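You operate a simulated robot arm through the tools that you are given. There is no shell and no other tool. Be economical: measure what you need, move in short steps, check, and stop when the job is done.

You run a simulated two-armed robot. Do the job below in one go: nothing can be reset, and whatever is moved stays where it is left.

JOB
Pick up the tube for dies with one hand, pass it to the other hand and put it on the top of the folding table. Set down upright: tube for dies.

It is judged by the outcome, as a careful person would: the job done as asked, and still so three seconds after it is handed in. It fails if anything else is knocked over, pushed out of place, dropped, spilled or broken.

ROBOT AND FRAMES
Two 7-joint arms with two-finger parallel grippers on one trunk, on a base that drives. Base frame: it is fixed to the floor where the robot stands at the start and does not move with it; the origin is under the middle of the robot, x ahead of it, y to its left, z up; the surface under the hand at the start is at about z = 820. Lengths are in mm, angles in degrees, forces in N, time in s.
The left shoulder is at the start at [42, 101, 1136], the right one opposite. With the tool pointing down near the work surface each hand reaches from about 200 to 520 mm from the robot's upright axis, wherever it stands, measured 20 degrees to its own side. Places, roughly: top of the folding table [500, 2600, 900]. Payload 2.4 kg a hand.
The tool frame of a hand sits at the grasp point between the pads (the TCP): z along the fingers, y along the line on which they close. The tips reach 24 mm beyond it. Largest opening 68 mm; finger width 17, thickness 10; the body of the gripper, 40 by 70 mm, starts 41 mm behind the TCP.
Orientation is that of the tool frame in the base frame, as a unit quaternion [w, x, y, z]. With the fingers straight down and closing along the base's y, the tool's x points along the base's -x, its y along +y and its z along -z.

CONTROLS
- The arms move only by the tool jog_arm. It takes "left_commands", "right_commands" or both (then of equal length, played together; a hand with none holds still); each is a list of rows, each a list of 7 numbers: the turn, a rotation vector about the base's x, y, z in degrees, then the shift along the base's x, y, z in mm, then the finger opening in mm, from 0 to 68. In form: [[ax, ay, az, dx, dy, dz, fingers], ...]. A call has 1 to 10 rows; each row shifts and turns the commanded pose from where the row before left it. Rows are played at 5 a second. More than 50 mm and 8.6 degrees between two rows, or a gripper value outside its range, and nothing of the call is played. Where a pose cannot be reached the arm comes as near as it can. A force on the tool above 40 N (or 10 N above the force at the start of the call, whichever is more), or a blocked arm, ends the call early, and 0.2 s more pass. Each finger travels about 72 mm/s and halts on what it meets, pressing with about 21 N; the grip force reading is that of the motor and also rises with nothing between the fingers. The clock runs only during rows and for 0.2 s after the last one: add rows that do not move to give the fingers time. It gives the time, the measured TCP pose, the force on the tool (base axes), the opening and the grip force at its end, in the units of the frame above (readings bear some noise), with the torque about the TCP (base axes, N m) and any sound that the robot's microphone picked up, and new pictures: "show" is both (left out), scene, wrist or none (wrist: the cameras of the hands that moved).
- Cameras (640 x 400 px; columns grow to the right, rows downward): "scene" is now at [108.3, 37.4, 1279.9]; the picture's right is [0.47, -0.88, 0.00], its down [-0.53, -0.28, -0.80] and it looks along [0.71, 0.38, -0.60] (base axes); focal length 296 px, centre (320, 200). "left" rides on the left gripper at [84, -11, -75] in its tool frame; the picture's right is [0.13, 0.99, 0.00], its down [-0.60, 0.08, -0.79] and it looks along [-0.79, 0.10, 0.61] (tool axes); focal length 251 px, centre (320, 200). "right" rides on the right gripper at [84, 11, -75] in its tool frame; the picture's right is [-0.13, 0.99, 0.00], its down [-0.60, -0.08, -0.79] and it looks along [-0.79, -0.10, 0.61] (tool axes); focal length 251 px, centre (320, 200). There is no depth. A picture from a camera that has moved, and an enlarged one, comes with that camera's place and axes in the base frame and with its lens. The place of the scene camera against the robot may be out by one fixed shift of up to 18 mm in any direction.
- move_column(by): slides the trunk up (or, below 0, down) by that many mm; the arms and the scene camera ride with it, the base frame stays. It gives what a move gives, with no picture.
- drive_base(legs): drives the robot by 1 to 6 legs, each [ahead, left, turn to the left] in mm, mm and degrees, along the robot's own axes; the way and the turn of a leg run together, so that a leg with both is an arc; at most 1500 mm and 180 degrees a leg. The arms and the cameras ride along, it lands a little off, and it stops where it bumps. It gives what a move gives, and a new picture of the scene camera.
- turn_head(pan, tilt): turns the head with the scene camera to pan (to the left, within 86 degrees either way) and tilt (down, from -29 to 69), counted from straight ahead of the robot. It gives what a move gives, and a new picture of the scene camera.
- close_up(camera, box): a new picture of the part [left, top, right, bottom] of that camera's present view, enlarged. No time passes.
- sign_off(): hands the job in; it is judged then, once.

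Work in short steps. Places have to be worked out from the pictures, the camera data and where the tool is seen: move nearer, look again, correct. Check each grasp and each placing, and mend what went wrong. You have 120 turns and 260 pictures in all, those below and enlarged ones among them. Open the grippers and draw the arms clear of the work before you hand the job in, unless the task says otherwise; then end with one line.

The tools are called by a JSON object that holds its "method" and its "body". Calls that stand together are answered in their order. jog_arm: Moves the arms, as the interface text tells. Its arguments: {"type":"object","properties":{"left_commands":{"type":"array","items":{"type":"array","items":{"type":"number"}}},"right_commands":{"type":"array","items":{"type":"array","items":{"type":"number"}}},"show":{"type":"string","enum":["both","scene","wrist","none"]}},"required":[]} The other tools are called the same way: move_column (by) slides the trunk up or down; drive_base (legs) drives the base; turn_head (pan, tilt) turns the head that bears the scene camera; close_up (camera, box) takes an enlarged picture of a part of a camera's view; sign_off () hands the job in.

At the start:

```text
t: 0.0
left_tcp_pos: [346.9, 286.4, 1055.5]
left_ee_rot: [0.0, -0.001, 1.0, 0.0]
left_ft_force: [-0.6, 0.1, 0.4]
left_moment: [0.02, -0.01, 0.02]
left_width: 67.9
left_gripper_force: 0.0
right_tcp_pos: [369.6, 7.4, 1100.7]
right_ee_rot: [0.0, 0.0, 1.0, 0.0]
right_ft_force: [-0.3, -0.3, -0.1]
right_moment: [-0.02, 0.02, -0.03]
right_width: 68.0
right_gripper_force: 0.0
trunk travel left (down, up): [-350.0, 500.0]
robot x, y, heading: [-1.1, 0.1, 0.1]
head pan, tilt: [28.1, 36.8]
```

scene: 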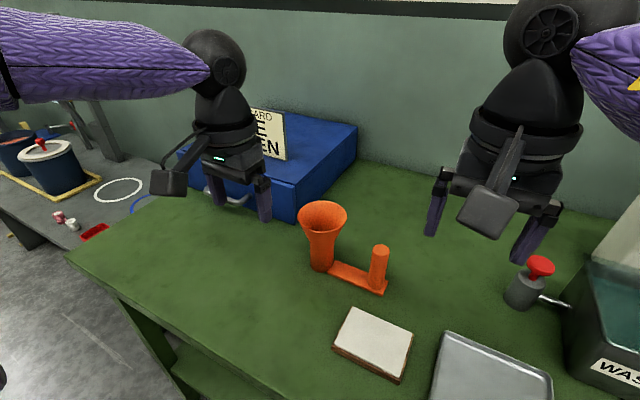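
right: 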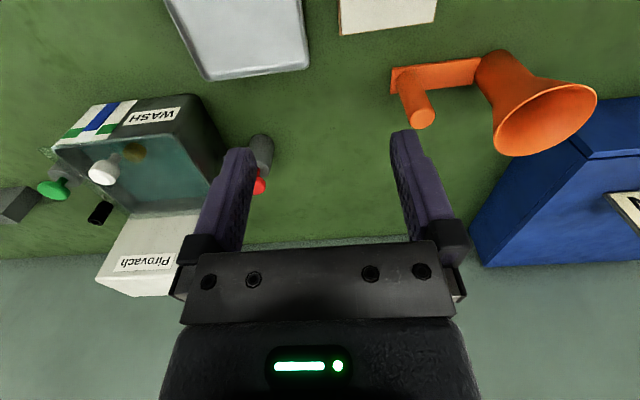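
left: 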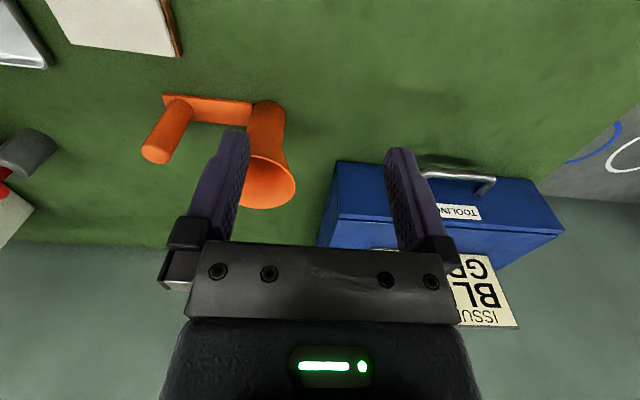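

The orange thing with a flared mouth, a bar and a peg may be the tube for dies. I'll take a closer look before choosing.

{"method": "close_up", "body": {"camera": "scene", "box": [260, 180, 580, 380]}}

{"method": "close_up", "body": {"camera": "left", "box": [100, 60, 340, 210]}}

{"method": "turn_head", "body": {"pan": 80, "tilt": 30}}

```text
2.00 times, centred on (420, 280) of scene
camera zoom: at [108.3, 37.4, 1279.9], right [0.47, -0.88, 0.0], down [-0.53, -0.28, -0.8], along [0.71, 0.38, -0.6], focal length 592 px, centre (120, 40)
```

zoom: 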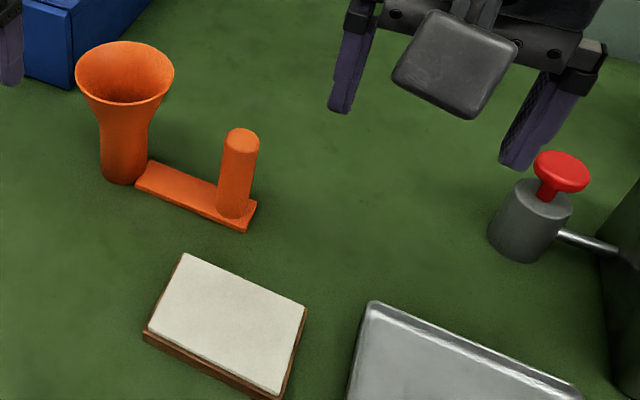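

```text
2.67 times, centred on (220, 135) of left
camera zoom: at [262.5, 273.8, 1129.8], right [-0.13, 0.99, 0.0], down [0.6, 0.08, 0.79], along [0.79, 0.1, -0.61], focal length 670 px, centre (587, 373)
```

zoom: 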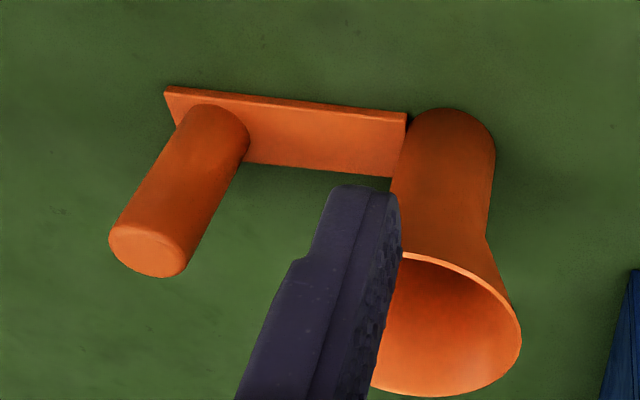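

```text
t: 1.2
left_tcp_pos: [347.4, 286.5, 1055.3]
left_ee_rot: [0.0, -0.001, 1.0, 0.0]
left_ft_force: [-0.2, 0.1, 0.5]
left_moment: [0.01, -0.03, 0.0]
left_width: 67.9
left_gripper_force: 0.0
right_tcp_pos: [370.9, 7.9, 1101.9]
right_ee_rot: [0.0, 0.0, 1.0, 0.0]
right_ft_force: [-0.1, -0.1, 0.2]
right_moment: [0.02, 0.02, 0.02]
right_width: 68.1
right_gripper_force: 0.1
trunk travel left (down, up): [-350.0, 500.0]
robot x, y, heading: [0.7, 2.1, 0.2]
head pan, tilt: [80.0, 30.0]
camera scene: at [47.3, 85.5, 1290.5], right [0.98, -0.17, 0.0], down [-0.09, -0.49, -0.87], along [0.15, 0.85, -0.5], focal length 296 px, centre (320, 200)
```

scene: 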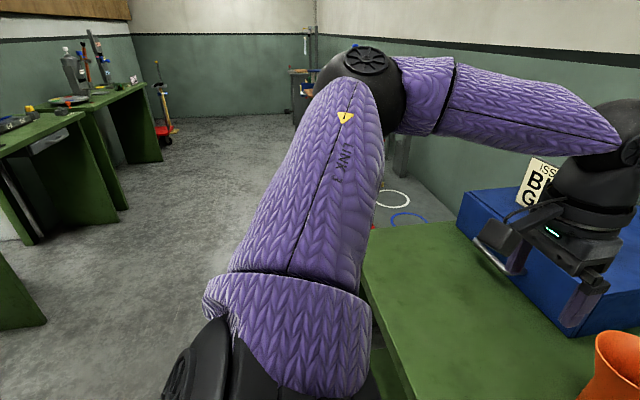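

The one orange piece combines a flared tube, a bar and a peg: stem near (478, 227), peg near (475, 115), bar along y. My plan is to grip the stem from the robot's side with the left hand, pass the peg to the right hand from above, and set it down with the right. I'll pitch the left hand forward first.

{"method": "turn_head", "body": {"pan": 28, "tilt": 37}}

{"method": "jog_arm", "body": {"left_commands": [[0, -8, 0, -2, -8, -6, 68], [0, -8, 0, -2, -8, -6, 68], [0, -8, 0, -2, -8, -6, 68], [0, -8, 0, -2, -8, -6, 68], [0, -8, 0, -2, -8, -6, 68], [0, -8, 0, -2, -8, -6, 68], [0, -8, 0, -2, -8, -6, 68], [0, 0, 0, 0, 0, 0, 68]]}}

```text
t: 2.4
left_tcp_pos: [346.6, 285.1, 1055.1]
left_ee_rot: [0.001, -0.001, 1.0, 0.0]
left_ft_force: [0.5, 0.7, 0.3]
left_moment: [0.01, 0.04, 0.01]
left_width: 67.9
left_gripper_force: 0.0
right_tcp_pos: [370.8, 6.5, 1101.9]
right_ee_rot: [-0.001, 0.0, 1.0, 0.0]
right_ft_force: [0.1, 0.1, 0.7]
right_moment: [0.02, -0.03, -0.02]
right_width: 67.7
right_gripper_force: 0.0
trunk travel left (down, up): [-350.0, 500.0]
robot x, y, heading: [-1.1, -0.8, 0.2]
head pan, tilt: [28.0, 37.0]
camera scene: at [108.3, 37.3, 1279.7], right [0.47, -0.88, 0.0], down [-0.53, -0.28, -0.8], along [0.7, 0.38, -0.6], focal length 296 px, centre (320, 200)
```

scene: 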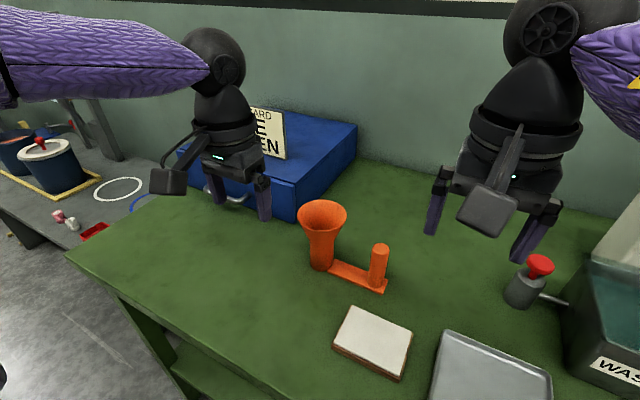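

```text
t: 4.2
left_tcp_pos: [353.8, 238.4, 1011.8]
left_ee_rot: [0.469, -0.001, 0.883, 0.0]
left_ft_force: [0.1, 0.0, 0.6]
left_moment: [0.02, 0.04, 0.0]
left_width: 67.8
left_gripper_force: 0.0
left hand out of reach, approached as far as the arm can: row 6, 7
right_tcp_pos: [370.7, 6.7, 1102.7]
right_ee_rot: [0.0, 0.0, 1.0, 0.0]
right_ft_force: [-0.3, -0.7, -1.3]
right_moment: [0.01, 0.02, 0.01]
right_width: 67.8
right_gripper_force: 0.0
trunk travel left (down, up): [-350.0, 500.0]
robot x, y, heading: [1.6, -0.4, 0.2]
head pan, tilt: [28.0, 37.0]
camera scene: at [108.3, 37.2, 1279.7], right [0.47, -0.88, 0.0], down [-0.53, -0.28, -0.8], along [0.7, 0.37, -0.6], focal length 296 px, centre (320, 200)
camera left: at [244.0, 226.7, 982.3], right [-0.07, 0.99, -0.11], down [-0.32, 0.08, 0.94], along [0.94, 0.1, 0.31], focal length 251 px, centre (320, 200)
```

scene: 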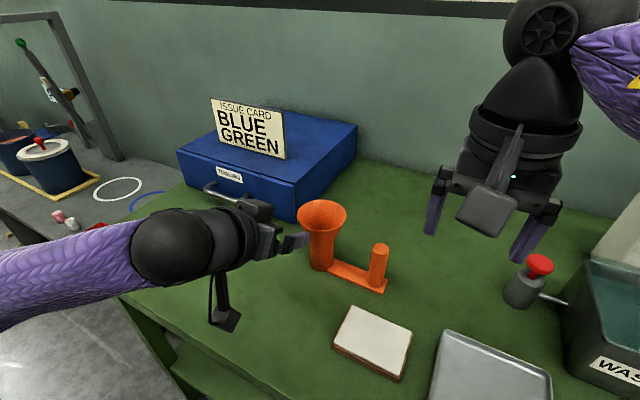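
left: 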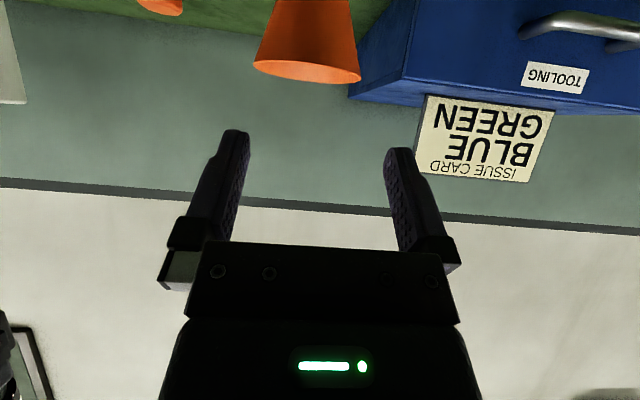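

The hand is pitched about 34° below horizontal and the camera hangs under it. I'll lower it in front of the stem and stay high enough for the camera to clear.

{"method": "jog_arm", "body": {"left_commands": [[0, 0, 0, 15, -3, -25, 68], [0, 0, 0, 10, -3, -30, 68], [0, 0, 0, 0, -3, -30, 68], [0, 0, 0, 0, 0, -25, 68], [0, 0, 0, 0, 0, 0, 68]]}}

```text
t: 5.4
left_tcp_pos: [379.5, 230.4, 901.1]
left_ee_rot: [0.47, -0.001, 0.883, 0.0]
left_ft_force: [-0.6, -0.4, -0.1]
left_moment: [-0.01, 0.03, -0.04]
left_width: 68.1
left_gripper_force: 0.1
right_tcp_pos: [371.4, 6.9, 1101.9]
right_ee_rot: [0.0, 0.0, 1.0, 0.0]
right_ft_force: [-0.1, 0.5, -0.4]
right_moment: [-0.01, -0.02, -0.01]
right_width: 68.1
right_gripper_force: 0.0
trunk travel left (down, up): [-350.0, 500.0]
robot x, y, heading: [0.7, -1.9, 0.0]
head pan, tilt: [28.0, 37.0]
camera scene: at [108.2, 37.2, 1279.7], right [0.47, -0.88, 0.0], down [-0.53, -0.28, -0.8], along [0.7, 0.37, -0.6], focal length 296 px, centre (320, 200)
camera left: at [269.1, 217.5, 871.7], right [-0.07, 0.99, -0.11], down [-0.32, 0.08, 0.94], along [0.94, 0.1, 0.31], focal length 251 px, centre (320, 200)
```

scene: 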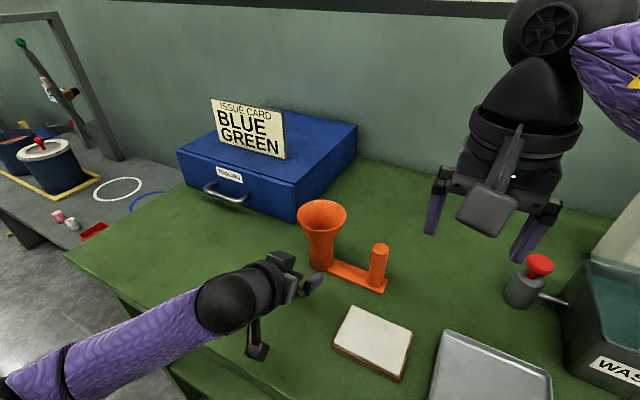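
left: 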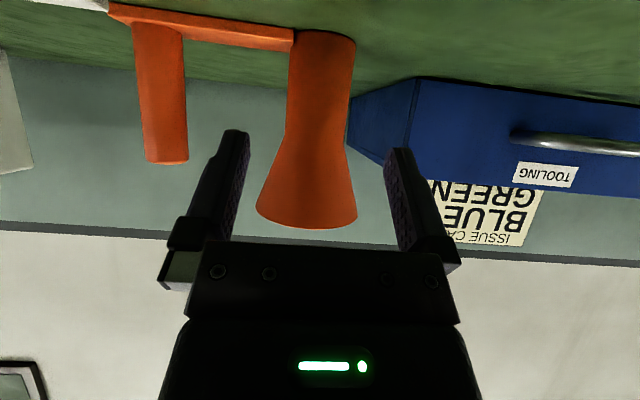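

The wrist view puts the stem axis at about (478, 230), with a radius of about 22 mm and the flare starting around 60 mm up. The hand is in line in y, so I'll go down 23 mm and advance most of the way.

{"method": "jog_arm", "body": {"left_commands": [[0, 0, 0, 10, 0, -12, 68], [0, 0, 0, 15, 0, -11, 68], [0, 0, 0, 15, 0, 0, 68], [0, 0, 0, 15, 0, 0, 68], [0, 0, 0, 0, 0, 0, 68]]}}

```text
t: 6.6
left_tcp_pos: [434.3, 230.0, 877.7]
left_ee_rot: [0.469, 0.0, 0.883, 0.0]
left_ft_force: [0.3, 0.3, 0.0]
left_moment: [-0.03, -0.05, 0.03]
left_width: 67.8
left_gripper_force: 0.0
right_tcp_pos: [370.5, 6.1, 1102.3]
right_ee_rot: [0.0, 0.0, 1.0, 0.001]
right_ft_force: [0.6, -0.8, 0.9]
right_moment: [0.03, -0.02, 0.02]
right_width: 68.1
right_gripper_force: 0.0
trunk travel left (down, up): [-350.0, 500.0]
robot x, y, heading: [3.7, -1.5, -0.1]
head pan, tilt: [28.0, 37.0]
camera scene: at [108.3, 37.2, 1279.7], right [0.47, -0.88, 0.0], down [-0.53, -0.28, -0.8], along [0.7, 0.37, -0.6], focal length 296 px, centre (320, 200)
camera left: at [324.2, 218.1, 849.2], right [-0.07, 0.99, -0.11], down [-0.32, 0.08, 0.94], along [0.94, 0.1, 0.31], focal length 251 px, centre (320, 200)
```

scene: 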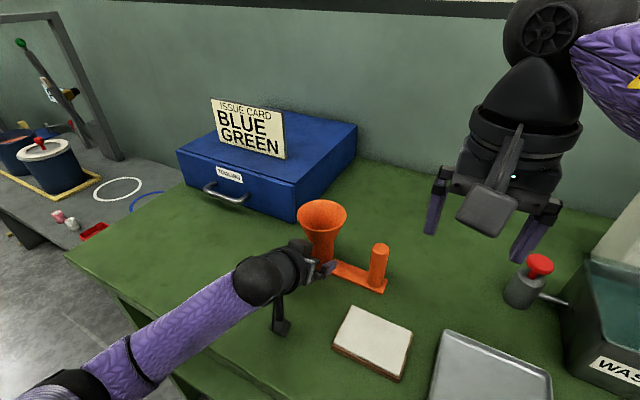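
left: 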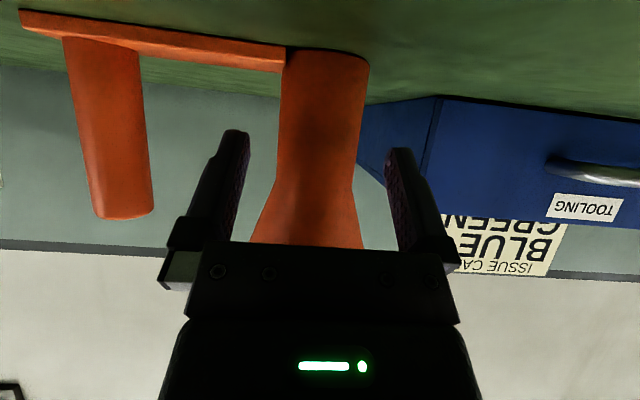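

The stem lies between the fingers and the camera still clears the counter. I'll advance another 33 mm and close.

{"method": "jog_arm", "body": {"left_commands": [[0, 0, 0, 12, 0, 0, 68], [0, 0, 0, 12, 0, 0, 68], [0, 0, 0, 9, 0, 0, 68], [0, 0, 0, 0, 0, 0, 68]]}}

{"method": "close_up", "body": {"camera": "scene", "box": [220, 180, 420, 305]}}

```text
t: 7.6
left_tcp_pos: [467.1, 230.3, 877.6]
left_ee_rot: [0.469, -0.001, 0.883, 0.0]
left_ft_force: [0.2, 0.1, -1.3]
left_moment: [0.01, 0.0, -0.01]
left_width: 68.0
left_gripper_force: 0.0
right_tcp_pos: [370.0, 6.7, 1101.7]
right_ee_rot: [0.0, -0.001, 1.0, -0.001]
right_ft_force: [0.5, -0.7, 0.4]
right_moment: [0.0, -0.03, -0.02]
right_width: 67.8
right_gripper_force: 0.1
trunk travel left (down, up): [-350.0, 500.0]
robot x, y, heading: [0.9, 4.9, -0.1]
head pan, tilt: [28.0, 37.0]
camera scene: at [108.3, 37.2, 1279.7], right [0.47, -0.88, 0.0], down [-0.53, -0.28, -0.8], along [0.7, 0.37, -0.6], focal length 296 px, centre (320, 200)
camera left: at [357.2, 217.6, 849.3], right [-0.07, 0.99, -0.11], down [-0.32, 0.08, 0.94], along [0.94, 0.1, 0.31], focal length 251 px, centre (320, 200)
```

scene: 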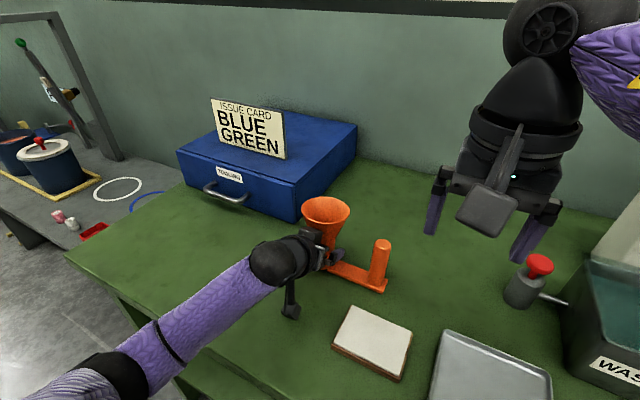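
left: 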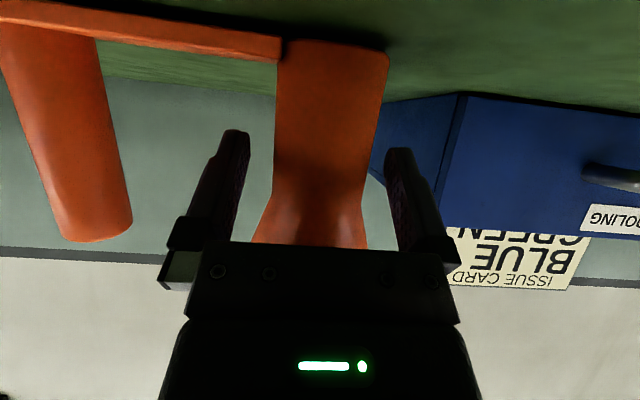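

```text
3.20 times, centred on (320, 242) of scene
camera zoom: at [108.3, 37.2, 1279.7], right [0.47, -0.88, 0.0], down [-0.53, -0.28, -0.8], along [0.7, 0.37, -0.6], focal length 947 px, centre (320, 64)
```

zoom: 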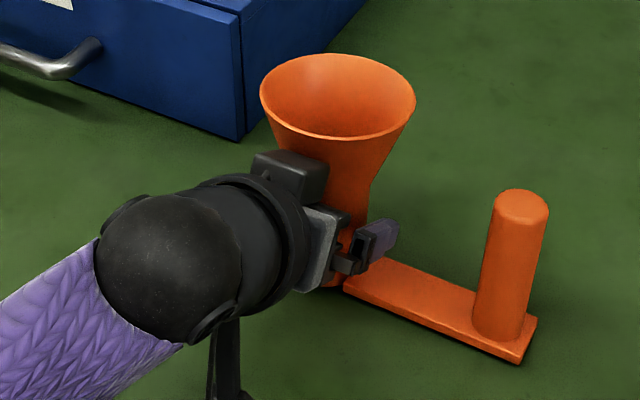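

The tube was nudged a few mm forward because the gripper body touched the flare, but it's still upright. I'll back off 3 mm and close.

{"method": "jog_arm", "body": {"left_commands": [[0, 0, 0, -3, 0, 0, 68], [0, 0, 0, 0, 0, 0, 50], [0, 0, 0, 0, 0, 0, 40], [0, 0, 0, 0, 0, 0, 30], [0, 0, 0, 0, 0, 0, 30], [0, 0, 0, 0, 0, 0, 30]]}}

```text
t: 9.0
left_tcp_pos: [464.4, 229.2, 878.8]
left_ee_rot: [0.469, -0.001, 0.883, 0.0]
left_ft_force: [0.9, -0.2, 1.6]
left_moment: [0.08, -0.05, 0.01]
left_width: 47.0
left_gripper_force: 21.6
right_tcp_pos: [371.0, 7.4, 1101.6]
right_ee_rot: [0.0, 0.001, 1.0, 0.001]
right_ft_force: [-0.4, -0.1, 0.2]
right_moment: [0.0, 0.02, 0.0]
right_width: 67.7
right_gripper_force: 0.0
trunk travel left (down, up): [-350.0, 500.0]
robot x, y, heading: [0.5, 2.8, -0.1]
head pan, tilt: [28.0, 37.0]
camera scene: at [108.2, 37.2, 1279.7], right [0.47, -0.88, 0.0], down [-0.53, -0.28, -0.8], along [0.7, 0.37, -0.6], focal length 296 px, centre (320, 200)
camera left: at [354.1, 217.6, 849.5], right [-0.07, 0.99, -0.11], down [-0.32, 0.08, 0.94], along [0.94, 0.1, 0.31], focal length 251 px, centre (320, 200)
```

scene: 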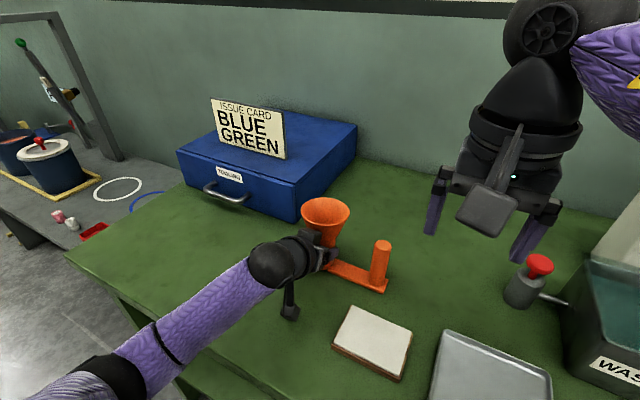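
left: 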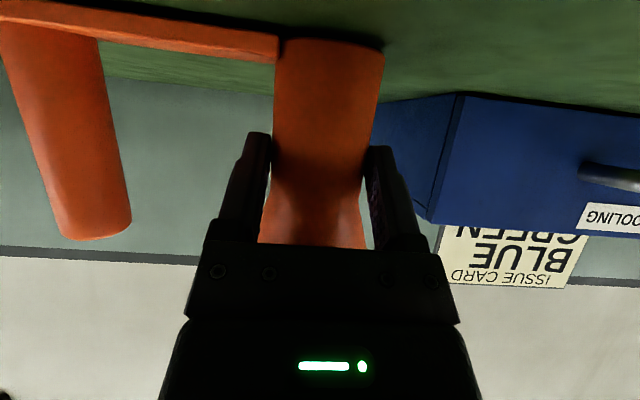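

Gripped at 47 mm width. I'll lift 80 mm and check for tilt.

{"method": "jog_arm", "body": {"left_commands": [[0, 0, 0, 0, 0, 8, 30], [0, 0, 0, 0, 0, 12, 30], [0, 0, 0, 0, 0, 20, 30], [0, 0, 0, 0, 0, 20, 30], [0, 0, 0, 0, 0, 20, 30], [0, 0, 0, 0, 0, 0, 30]]}}

```text
t: 10.4
left_tcp_pos: [464.8, 230.0, 959.0]
left_ee_rot: [0.47, -0.001, 0.883, 0.0]
left_ft_force: [0.2, -0.6, -1.7]
left_moment: [0.07, 0.01, -0.02]
left_width: 47.2
left_gripper_force: 20.2
right_tcp_pos: [371.4, 6.4, 1101.6]
right_ee_rot: [0.0, 0.0, 1.0, 0.0]
right_ft_force: [0.7, 0.5, 0.9]
right_moment: [0.02, -0.01, 0.0]
right_width: 68.0
right_gripper_force: 0.0
trunk travel left (down, up): [-350.0, 500.0]
robot x, y, heading: [-2.7, 0.8, -0.1]
head pan, tilt: [28.0, 37.0]
camera scene: at [108.4, 37.2, 1279.6], right [0.47, -0.88, 0.0], down [-0.53, -0.28, -0.8], along [0.7, 0.37, -0.6], focal length 296 px, centre (320, 200)
camera left: at [354.0, 217.8, 930.0], right [-0.07, 0.99, -0.11], down [-0.32, 0.08, 0.94], along [0.94, 0.1, 0.31], focal length 251 px, centre (320, 200)
```

scene: 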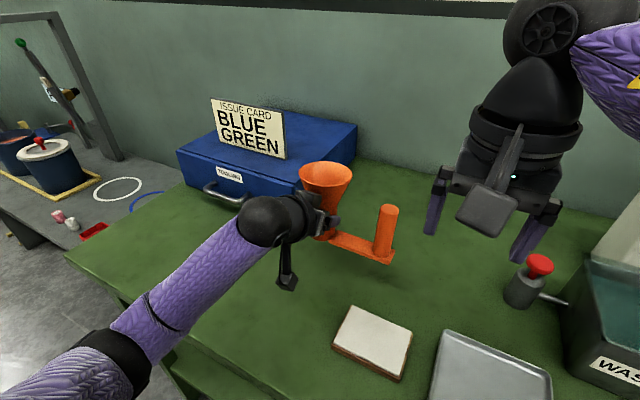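
left: 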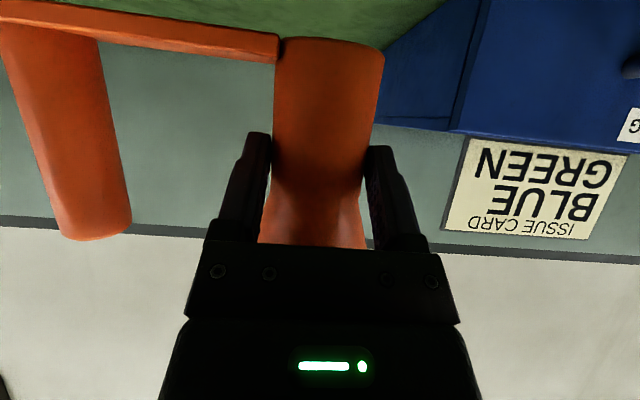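

Lifted cleanly and level, at about 0.2 kg. The peg top should be near (481, 115, 1000), so I'll bring the right hand close above it and look with its camera.

{"method": "jog_arm", "body": {"right_commands": [[0, 0, 0, 30, 20, 0, 68], [0, 0, 0, 35, 20, 0, 68], [0, 0, 0, 35, 20, 0, 68], [0, 0, 0, 0, 0, 0, 68]]}}

```text
t: 11.4
left_tcp_pos: [463.7, 230.0, 959.0]
left_ee_rot: [0.469, 0.0, 0.883, -0.001]
left_ft_force: [-0.6, -0.3, -1.2]
left_moment: [0.01, 0.01, -0.03]
left_width: 47.3
left_gripper_force: 21.0
right_tcp_pos: [434.0, 46.5, 1102.1]
right_ee_rot: [0.0, 0.0, 1.0, 0.0]
right_ft_force: [-0.1, 0.2, -0.6]
right_moment: [0.0, 0.0, -0.05]
right_width: 68.2
right_gripper_force: 0.0
right hand out of reach, approached as far as the arm can: row 3
trunk travel left (down, up): [-350.0, 500.0]
robot x, y, heading: [1.6, 1.3, -0.3]
head pan, tilt: [28.0, 37.0]
camera scene: at [108.4, 37.0, 1279.6], right [0.47, -0.88, 0.0], down [-0.53, -0.28, -0.8], along [0.7, 0.38, -0.6], focal length 296 px, centre (320, 200)
camera right: at [348.9, 56.0, 1175.9], right [0.13, 0.99, 0.0], down [0.6, -0.08, 0.79], along [0.79, -0.1, -0.61], focal length 251 px, centre (320, 200)
```

scene: 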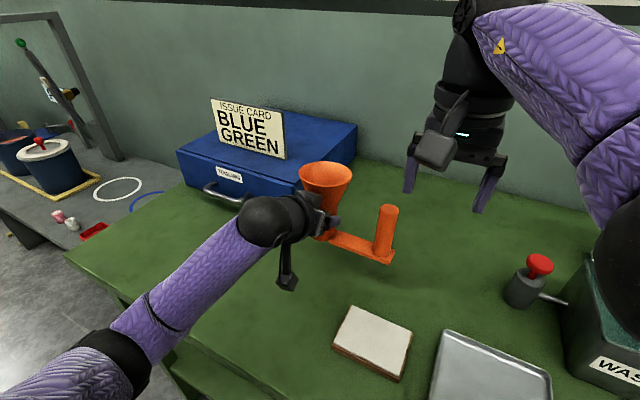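
right: 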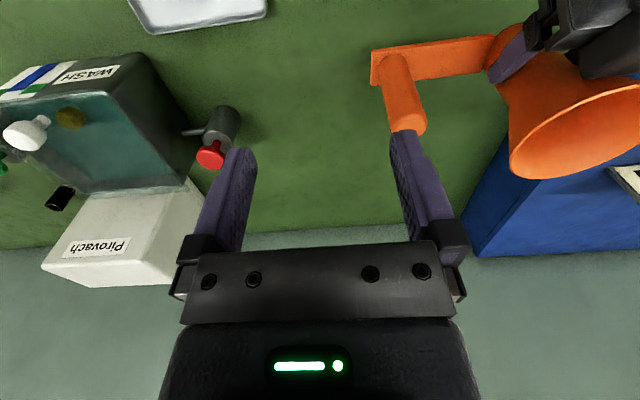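

The right arm can't reach that far out at this height. I'll bring the tube 85 mm nearer with the left hand and 30 mm to the right, and pull the right hand back a little.

{"method": "jog_arm", "body": {"left_commands": [[0, 0, 0, -22, -8, 0, 30], [0, 0, 0, -22, -8, 0, 30], [0, 0, 0, -22, -8, 0, 30], [0, 0, 0, -19, -6, 0, 30], [0, 0, 0, 0, 0, 0, 30]], "right_commands": [[0, 0, 0, -20, 0, 0, 68], [0, 0, 0, -20, 0, 0, 68], [0, 0, 0, -10, 0, 0, 68], [0, 0, 0, 0, 0, 0, 68], [0, 0, 0, 0, 0, 0, 68]]}}

```text
t: 12.6
left_tcp_pos: [378.8, 200.2, 959.1]
left_ee_rot: [0.47, 0.0, 0.883, -0.001]
left_ft_force: [-0.5, 0.6, -1.9]
left_moment: [0.04, 0.03, 0.01]
left_width: 47.0
left_gripper_force: 20.8
right_tcp_pos: [383.4, 45.9, 1100.9]
right_ee_rot: [0.0, 0.0, 1.0, 0.0]
right_ft_force: [-0.2, 0.3, 0.5]
right_moment: [0.03, 0.01, 0.0]
right_width: 68.0
right_gripper_force: 0.0
trunk travel left (down, up): [-350.0, 500.0]
robot x, y, heading: [0.3, 0.8, 0.1]
head pan, tilt: [28.0, 37.0]
camera scene: at [108.3, 37.3, 1279.7], right [0.47, -0.88, 0.0], down [-0.53, -0.28, -0.8], along [0.7, 0.37, -0.6], focal length 296 px, centre (320, 200)
camera right: at [299.3, 56.0, 1176.0], right [0.13, 0.99, 0.0], down [0.6, -0.08, 0.79], along [0.79, -0.1, -0.61], focal length 251 px, centre (320, 200)
camera left: at [268.6, 187.6, 930.0], right [-0.07, 0.99, -0.11], down [-0.32, 0.08, 0.94], along [0.94, 0.1, 0.31], focal length 251 px, centre (320, 200)
```

scene: 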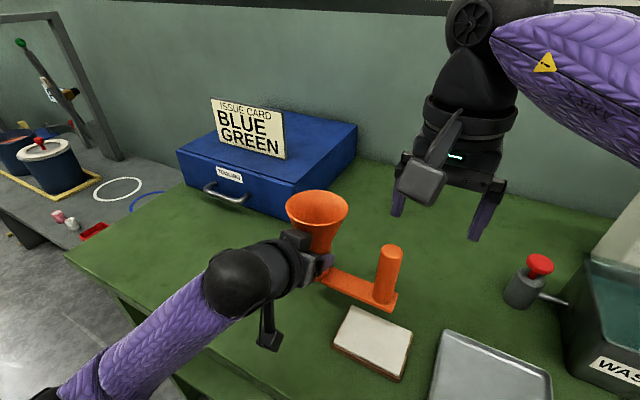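
right: 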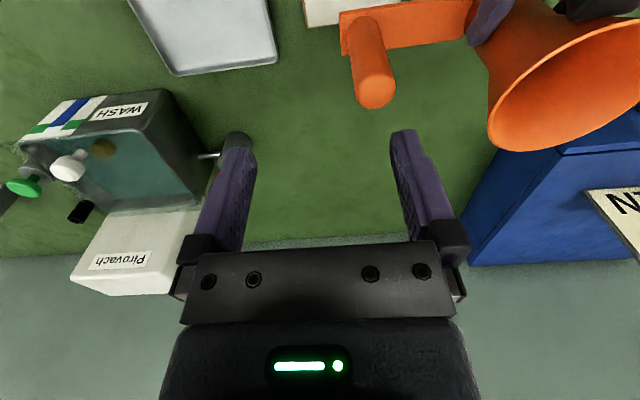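
left: 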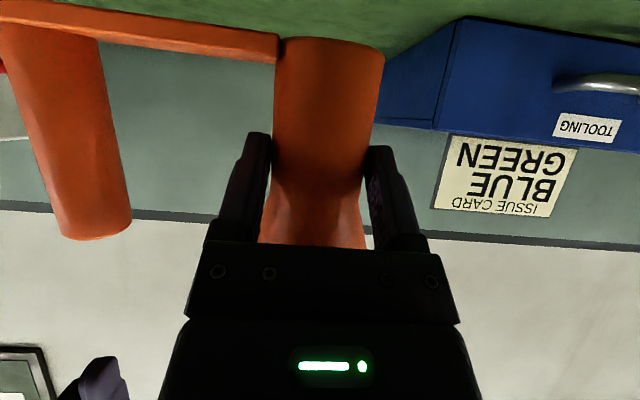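

The right view puts the peg top at about (403, 86, 1000). I'll go above it with the tips at about 1035 and check alignment.

{"method": "jog_arm", "body": {"right_commands": [[0, 0, 0, 10, 20, -10, 68], [0, 0, 0, 10, 20, -15, 68], [0, 0, 0, 0, 0, -17, 68], [0, 0, 0, 0, 0, 0, 68]]}}

```text
t: 13.6
left_tcp_pos: [378.5, 199.5, 959.4]
left_ee_rot: [0.469, 0.0, 0.883, 0.0]
left_ft_force: [0.2, 0.2, -0.3]
left_moment: [0.08, 0.03, 0.02]
left_width: 47.2
left_gripper_force: 20.5
right_tcp_pos: [403.3, 85.2, 1058.7]
right_ee_rot: [0.0, 0.0, 1.0, 0.0]
right_ft_force: [-0.1, 0.7, 0.5]
right_moment: [0.04, 0.0, -0.01]
right_width: 68.0
right_gripper_force: 0.1
trunk travel left (down, up): [-350.0, 500.0]
robot x, y, heading: [2.3, -2.3, -0.1]
head pan, tilt: [28.0, 37.0]
camera scene: at [108.4, 37.2, 1279.7], right [0.47, -0.88, 0.0], down [-0.53, -0.28, -0.8], along [0.7, 0.37, -0.6], focal length 296 px, centre (320, 200)
camera right: at [319.2, 95.3, 1134.0], right [0.13, 0.99, 0.0], down [0.6, -0.08, 0.79], along [0.79, -0.1, -0.61], focal length 251 px, centre (320, 200)
```

scene: 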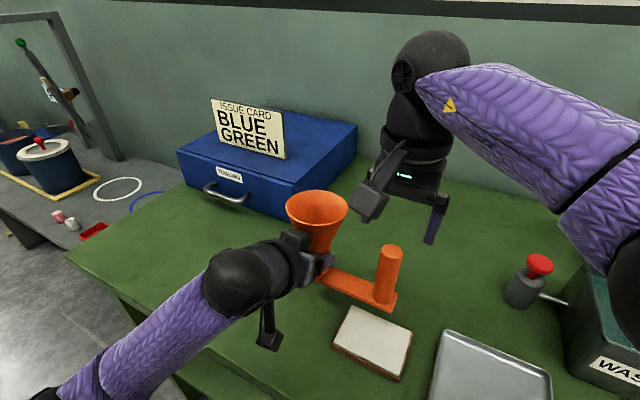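
right: 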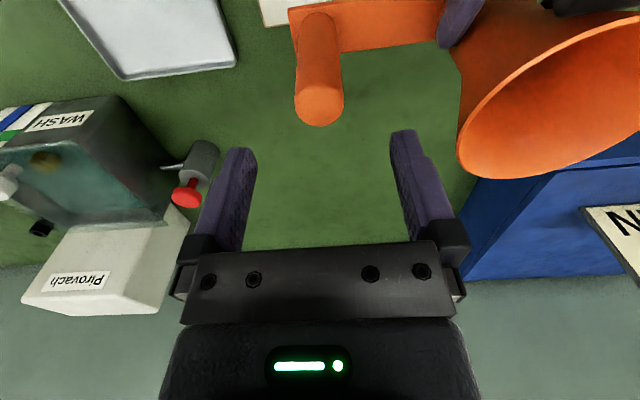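

Aligned: the peg projects to (402, 85) under a TCP at (403, 85). I'll descend 84 mm.

{"method": "jog_arm", "body": {"right_commands": [[0, 0, 0, 0, 0, -20, 68], [0, 0, 0, 0, 0, -20, 68], [0, 0, 0, 0, 0, -20, 68], [0, 0, 0, 0, 0, -14, 68], [0, 0, 0, 0, 0, -10, 68], [0, 0, 0, 0, 0, 0, 68]]}}

```text
t: 15.0
left_tcp_pos: [378.0, 199.8, 958.6]
left_ee_rot: [0.469, -0.001, 0.883, 0.0]
left_ft_force: [-0.5, 0.0, 1.1]
left_moment: [0.04, 0.04, 0.0]
left_width: 47.4
left_gripper_force: 21.4
right_tcp_pos: [402.8, 84.1, 974.8]
right_ee_rot: [0.0, 0.0, 1.0, 0.0]
right_ft_force: [0.4, 0.5, 0.4]
right_moment: [0.0, 0.0, -0.03]
right_width: 68.1
right_gripper_force: 0.1
trunk travel left (down, up): [-350.0, 500.0]
robot x, y, heading: [1.3, 0.6, -0.3]
head pan, tilt: [28.0, 37.0]
camera scene: at [108.3, 37.3, 1279.7], right [0.47, -0.88, 0.0], down [-0.53, -0.28, -0.8], along [0.7, 0.37, -0.6], focal length 296 px, centre (320, 200)
camera right: at [319.2, 95.2, 1049.7], right [0.13, 0.99, 0.0], down [0.6, -0.08, 0.79], along [0.79, -0.1, -0.61], focal length 251 px, centre (320, 200)
```

scene: 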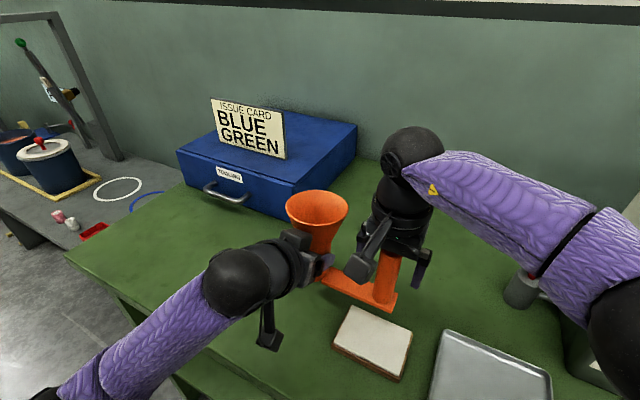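
right: 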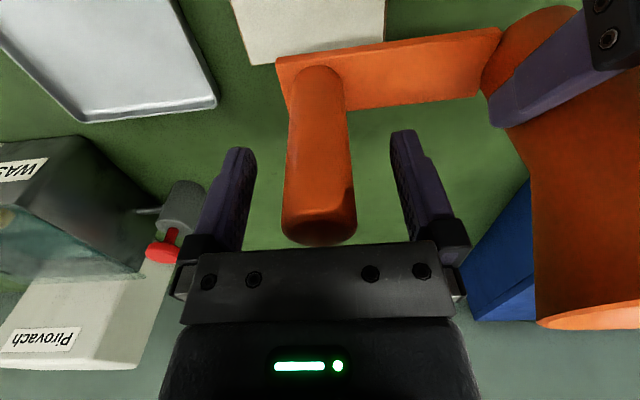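

The peg is centred between the right fingers. I'll close on it.

{"method": "jog_arm", "body": {"right_commands": [[0, 0, 0, 0, 0, 0, 50], [0, 0, 0, 0, 0, 0, 36], [0, 0, 0, 0, 0, 0, 20], [0, 0, 0, 0, 0, 0, 18], [0, 0, 0, 0, 0, 0, 18]]}}

```text
t: 16.2
left_tcp_pos: [377.4, 199.6, 959.0]
left_ee_rot: [0.47, -0.001, 0.883, 0.0]
left_ft_force: [-0.2, 3.8, -1.2]
left_moment: [0.15, 0.05, 0.14]
left_width: 47.2
left_gripper_force: 21.0
right_tcp_pos: [403.6, 83.0, 976.0]
right_ee_rot: [0.001, 0.0, 1.0, 0.0]
right_ft_force: [0.9, -2.5, 0.2]
right_moment: [-0.22, -0.07, -0.02]
right_width: 29.2
right_gripper_force: 20.6
trunk travel left (down, up): [-350.0, 500.0]
robot x, y, heading: [1.4, 3.1, -0.1]
head pan, tilt: [28.0, 37.0]
camera scene: at [108.3, 37.3, 1279.6], right [0.47, -0.88, 0.0], down [-0.53, -0.28, -0.8], along [0.7, 0.37, -0.6], focal length 296 px, centre (320, 200)
camera right: at [319.3, 95.2, 1049.8], right [0.13, 0.99, 0.0], down [0.6, -0.08, 0.79], along [0.79, -0.1, -0.61], focal length 251 px, centre (320, 200)
```

scene: 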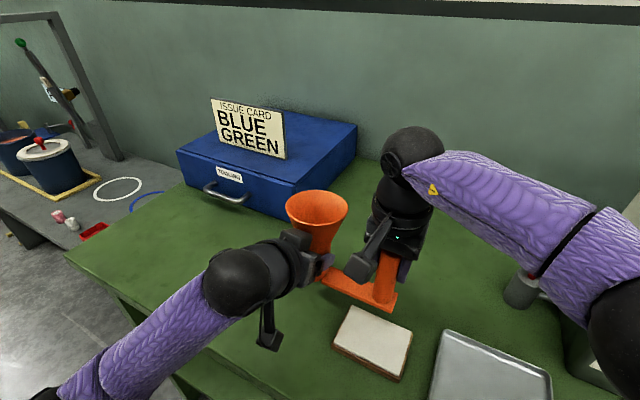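
right: 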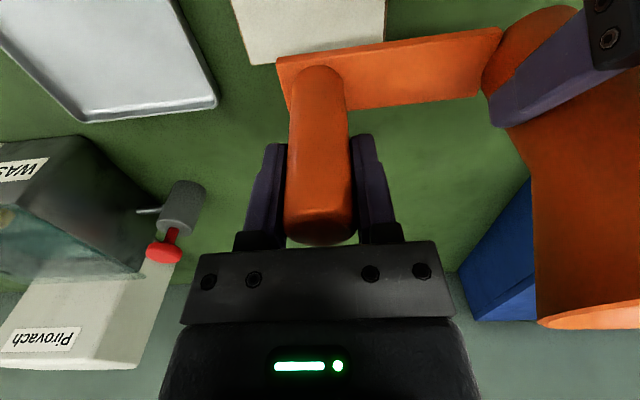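

The right hand has the peg at 29 mm. I'll open the left fingers, then back the left hand off along −x once they're clear.

{"method": "jog_arm", "body": {"left_commands": [[0, 0, 0, 0, 0, 0, 55], [0, 0, 0, 0, 0, 0, 68], [0, 0, 0, 0, 0, 0, 68], [0, 0, 0, -10, 0, 0, 68], [0, 0, 0, -10, 0, 0, 68], [0, 0, 0, 0, 0, 0, 68]]}}

```text
t: 17.6
left_tcp_pos: [357.9, 200.6, 958.9]
left_ee_rot: [0.47, -0.001, 0.883, 0.0]
left_ft_force: [-0.8, -0.6, 0.0]
left_moment: [-0.02, -0.01, 0.02]
left_width: 68.2
left_gripper_force: 0.0
right_tcp_pos: [403.8, 84.9, 975.9]
right_ee_rot: [0.0, 0.0, 1.0, 0.001]
right_ft_force: [0.3, 1.3, -0.2]
right_moment: [-0.04, -0.01, 0.0]
right_width: 29.2
right_gripper_force: 21.5
trunk travel left (down, up): [-350.0, 500.0]
robot x, y, heading: [-0.3, -1.1, 0.2]
head pan, tilt: [28.0, 37.0]
camera scene: at [108.3, 37.3, 1279.7], right [0.47, -0.88, 0.0], down [-0.53, -0.28, -0.8], along [0.7, 0.37, -0.6], focal length 296 px, centre (320, 200)
camera left: at [248.8, 188.1, 929.9], right [-0.07, 0.99, -0.11], down [-0.32, 0.08, 0.94], along [0.94, 0.1, 0.31], focal length 251 px, centre (320, 200)
```

scene: 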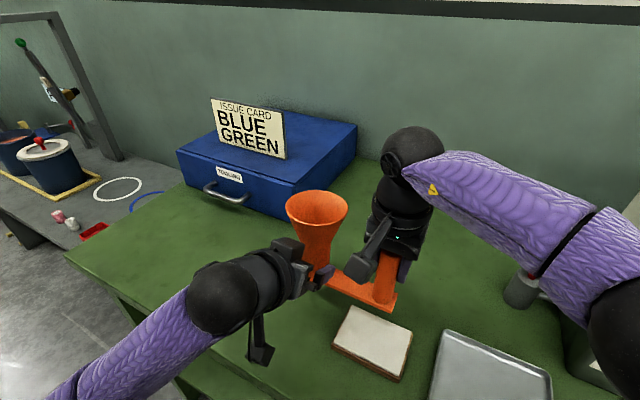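
left: 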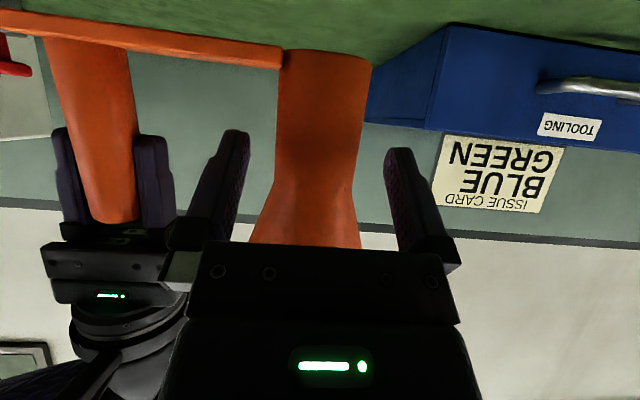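

The tube hangs level from the right hand. I'll move the right hand 40 mm forward while the left backs off, so the fingers clear the stem.

{"method": "jog_arm", "body": {"left_commands": [[0, 0, 0, -6, 0, 0, 68], [0, 0, 0, -6, 0, 0, 68], [0, 0, 0, 0, 0, 0, 68], [0, 0, 0, 0, 0, 0, 68], [0, 0, 0, 0, 0, 0, 68]], "right_commands": [[0, 0, 0, 8, 0, 0, 18], [0, 0, 0, 12, 0, 5, 18], [0, 0, 0, 12, 0, 5, 18], [0, 0, 0, 12, 0, 0, 18], [0, 0, 0, 0, 0, 0, 18]]}}

```text
t: 18.8
left_tcp_pos: [348.5, 200.5, 957.4]
left_ee_rot: [0.469, 0.0, 0.883, -0.001]
left_ft_force: [-0.1, 0.2, 0.0]
left_moment: [0.0, 0.02, 0.02]
left_width: 68.0
left_gripper_force: 0.0
right_tcp_pos: [432.7, 83.4, 985.7]
right_ee_rot: [0.0, 0.0, 1.0, 0.001]
right_ft_force: [0.3, -1.2, -0.3]
right_moment: [-0.05, 0.01, 0.0]
right_width: 29.3
right_gripper_force: 21.0
right hand out of reach, approached as far as the arm can: row 4
trunk travel left (down, up): [-350.0, 500.0]
robot x, y, heading: [-0.7, -2.6, -0.0]
head pan, tilt: [28.0, 37.0]
camera scene: at [108.3, 37.2, 1279.6], right [0.47, -0.88, 0.0], down [-0.53, -0.28, -0.8], along [0.7, 0.37, -0.6], focal length 296 px, centre (320, 200)
camera right: at [349.1, 94.0, 1060.1], right [0.13, 0.99, 0.0], down [0.6, -0.08, 0.79], along [0.79, -0.1, -0.61], focal length 251 px, centre (320, 200)
camera left: at [238.8, 188.4, 928.7], right [-0.07, 0.99, -0.11], down [-0.32, 0.08, 0.94], along [0.94, 0.1, 0.31], focal length 251 px, centre (320, 200)
```

scene: 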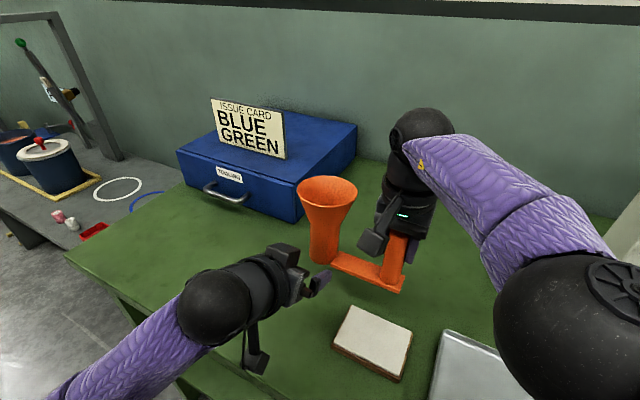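
right: 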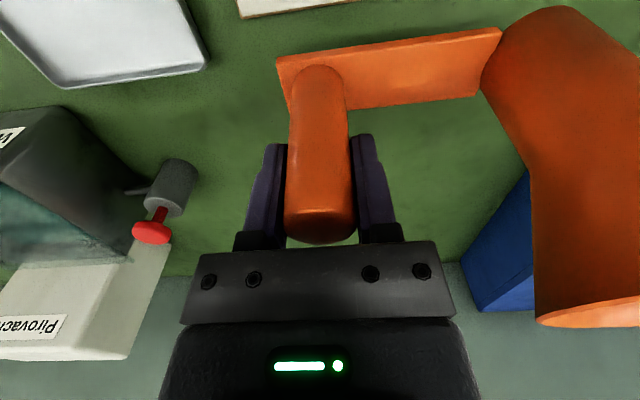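
left: 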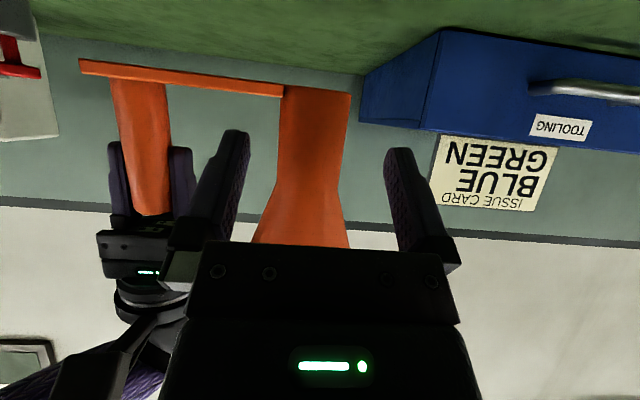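

The left hand is clear. I'll move it left and up, and turn it back to pointing down.

{"method": "jog_arm", "body": {"left_commands": [[0, 0, 0, 0, 20, 0, 68], [0, 0, 0, 0, 20, 0, 68], [0, 8, 0, 0, 15, 15, 68], [0, 8, 0, 0, 10, 15, 68], [0, 8, 0, 0, 10, 20, 68], [0, 8, 0, 0, 10, 20, 68], [0, 8, 0, 0, 10, 20, 68], [0, 8, 0, 0, 10, 20, 68], [0, 8, 0, 0, 0, 0, 68], [0, 0, 0, 0, 0, 0, 68]], "show": "scene"}}

{"method": "close_up", "body": {"camera": "scene", "box": [260, 150, 460, 300]}}

```text
t: 21.0
left_tcp_pos: [347.2, 305.9, 1068.1]
left_ee_rot: [-0.001, 0.0, 1.0, 0.0]
left_ft_force: [-0.7, 0.3, 0.1]
left_moment: [-0.04, -0.04, -0.02]
left_width: 68.2
left_gripper_force: 0.1
right_tcp_pos: [432.6, 84.0, 986.2]
right_ee_rot: [0.0, 0.0, 1.0, 0.0]
right_ft_force: [-1.0, -0.3, -0.5]
right_moment: [-0.03, -0.01, -0.01]
right_width: 29.5
right_gripper_force: 20.9
trunk travel left (down, up): [-350.0, 500.0]
robot x, y, heading: [1.8, -0.7, 0.1]
head pan, tilt: [28.0, 37.0]
camera scene: at [108.4, 37.3, 1279.6], right [0.47, -0.88, 0.0], down [-0.53, -0.28, -0.8], along [0.7, 0.37, -0.6], focal length 296 px, centre (320, 200)
```

scene: 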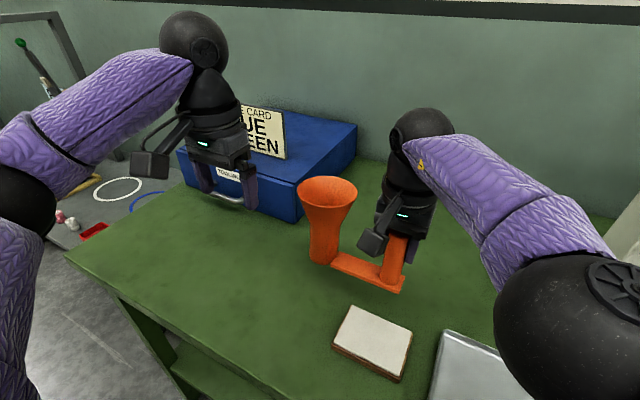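

```text
2.67 times, centred on (360, 225) of scene
camera zoom: at [108.4, 37.3, 1279.6], right [0.47, -0.88, 0.0], down [-0.53, -0.28, -0.8], along [0.7, 0.37, -0.6], focal length 789 px, centre (213, 133)
```

zoom: 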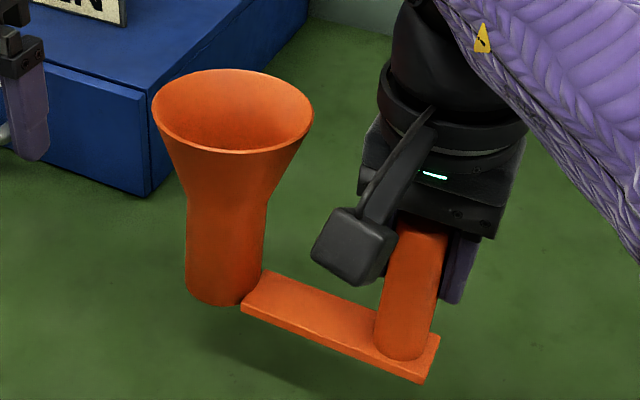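

The tube hangs upright in the right hand. I'll back away from the counter, then turn left for a view of the way to the folding table.

{"method": "drive_base", "body": {"legs": [[-300, 0, 0]]}}

{"method": "turn_head", "body": {"pan": 40, "tilt": 15}}

```text
t: 23.1
left_tcp_pos: [45.2, 304.6, 1068.6]
left_ee_rot: [0.0, 0.0, 1.0, 0.0]
left_ft_force: [0.1, 0.2, -0.2]
left_moment: [-0.02, -0.01, -0.02]
left_width: 67.8
left_gripper_force: 0.0
right_tcp_pos: [130.5, 83.2, 985.0]
right_ee_rot: [-0.001, 0.001, 1.0, -0.001]
right_ft_force: [0.8, 0.5, -1.3]
right_moment: [-0.08, -0.01, 0.01]
right_width: 29.4
right_gripper_force: 21.4
trunk travel left (down, up): [-350.0, 500.0]
robot x, y, heading: [-303.9, -0.5, -0.1]
head pan, tilt: [28.0, 37.0]
camera scene: at [-194.6, 37.4, 1279.7], right [0.47, -0.88, 0.0], down [-0.53, -0.28, -0.8], along [0.71, 0.37, -0.6], focal length 296 px, centre (320, 200)
```

scene: 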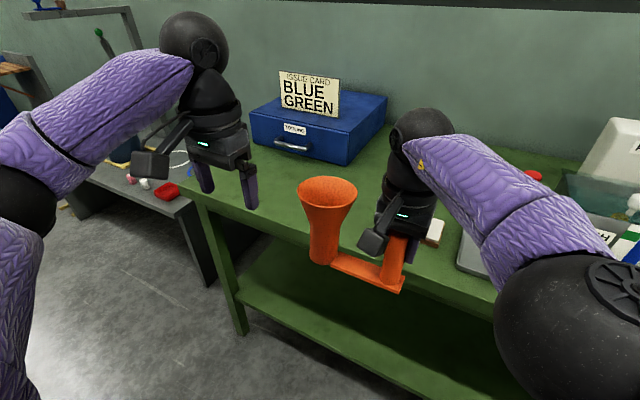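

```text
t: 23.9
left_tcp_pos: [47.4, 304.5, 1068.7]
left_ee_rot: [0.0, 0.001, 1.0, 0.0]
left_ft_force: [-0.4, 0.1, -0.2]
left_moment: [0.0, 0.01, -0.02]
left_width: 67.8
left_gripper_force: 0.1
right_tcp_pos: [130.6, 83.1, 984.8]
right_ee_rot: [0.0, 0.001, 1.0, 0.0]
right_ft_force: [-0.3, 0.1, -0.6]
right_moment: [-0.03, 0.0, 0.01]
right_width: 29.1
right_gripper_force: 21.0
trunk travel left (down, up): [-350.0, 500.0]
robot x, y, heading: [-300.3, 6.4, -0.2]
head pan, tilt: [40.0, 15.0]
camera scene: at [-199.4, 56.6, 1314.6], right [0.64, -0.77, 0.0], down [-0.2, -0.17, -0.97], along [0.74, 0.62, -0.26], focal length 296 px, centre (320, 200)
```

scene: 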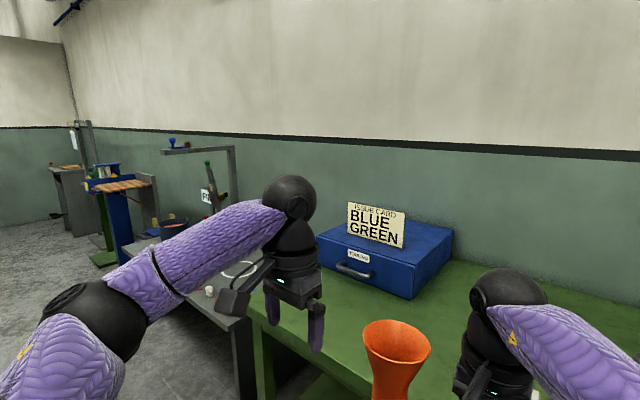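

{"method": "close_up", "body": {"camera": "scene", "box": [30, 110, 250, 290]}}

```text
2.22 times, centred on (140, 200) of scene
camera zoom: at [-199.4, 56.6, 1314.6], right [0.64, -0.77, 0.0], down [-0.2, -0.17, -0.97], along [0.74, 0.62, -0.26], focal length 658 px, centre (720, 200)
```

zoom: 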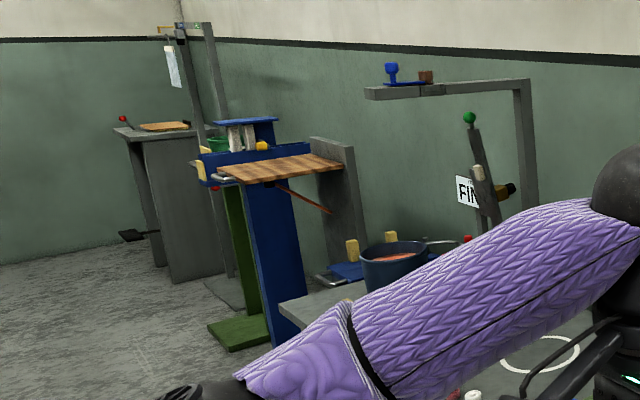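

The folding table looks to be the wooden flap on the grey board beyond the grey bench, near y ≈ 2300–2600. The aisle is open, so I'll strafe left along it.

{"method": "drive_base", "body": {"legs": [[0, 1200, 0]]}}

{"method": "turn_head", "body": {"pan": 45, "tilt": 25}}

```text
t: 30.0
left_tcp_pos: [38.4, 1501.5, 1067.6]
left_ee_rot: [0.0, -0.005, 1.0, 0.0]
left_ft_force: [0.3, -0.9, 0.7]
left_moment: [-0.01, 0.04, 0.03]
left_width: 68.0
left_gripper_force: 0.0
right_tcp_pos: [125.9, 1280.6, 985.1]
right_ee_rot: [-0.001, -0.005, 1.0, 0.0]
right_ft_force: [0.5, -0.1, -0.6]
right_moment: [-0.08, 0.01, 0.01]
right_width: 29.2
right_gripper_force: 21.2
trunk travel left (down, up): [-350.0, 500.0]
robot x, y, heading: [-306.1, 1193.1, 0.1]
head pan, tilt: [40.0, 15.0]
camera scene: at [-204.5, 1251.3, 1314.7], right [0.65, -0.76, 0.0], down [-0.2, -0.17, -0.97], along [0.73, 0.63, -0.26], focal length 296 px, centre (320, 200)
```

scene: 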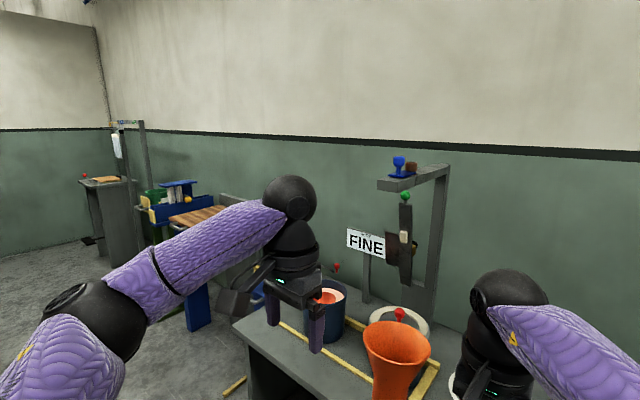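

```text
t: 30.7
left_tcp_pos: [36.4, 1502.4, 1067.6]
left_ee_rot: [0.0, -0.005, 1.0, 0.0]
left_ft_force: [-0.7, 0.5, 0.0]
left_moment: [-0.01, -0.01, 0.01]
left_width: 68.1
left_gripper_force: 0.2
right_tcp_pos: [125.4, 1280.2, 984.4]
right_ee_rot: [0.0, -0.005, 1.0, 0.0]
right_ft_force: [-1.0, 0.1, -0.8]
right_moment: [-0.05, 0.0, -0.01]
right_width: 29.6
right_gripper_force: 21.0
trunk travel left (down, up): [-350.0, 500.0]
robot x, y, heading: [-306.4, 1193.9, 0.5]
head pan, tilt: [45.0, 25.0]
camera scene: at [-210.9, 1256.3, 1298.5], right [0.71, -0.7, 0.0], down [-0.3, -0.3, -0.91], along [0.64, 0.65, -0.42], focal length 296 px, centre (320, 200)
```

scene: 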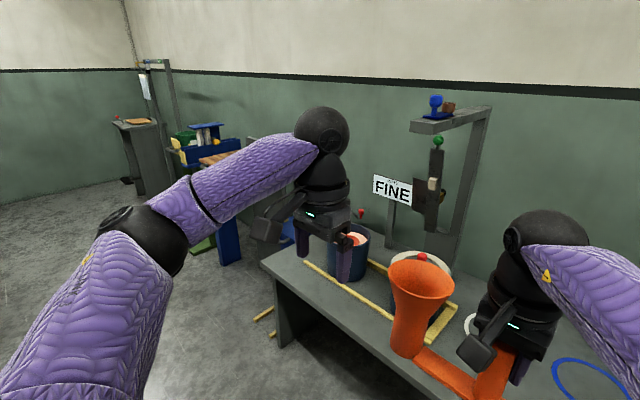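

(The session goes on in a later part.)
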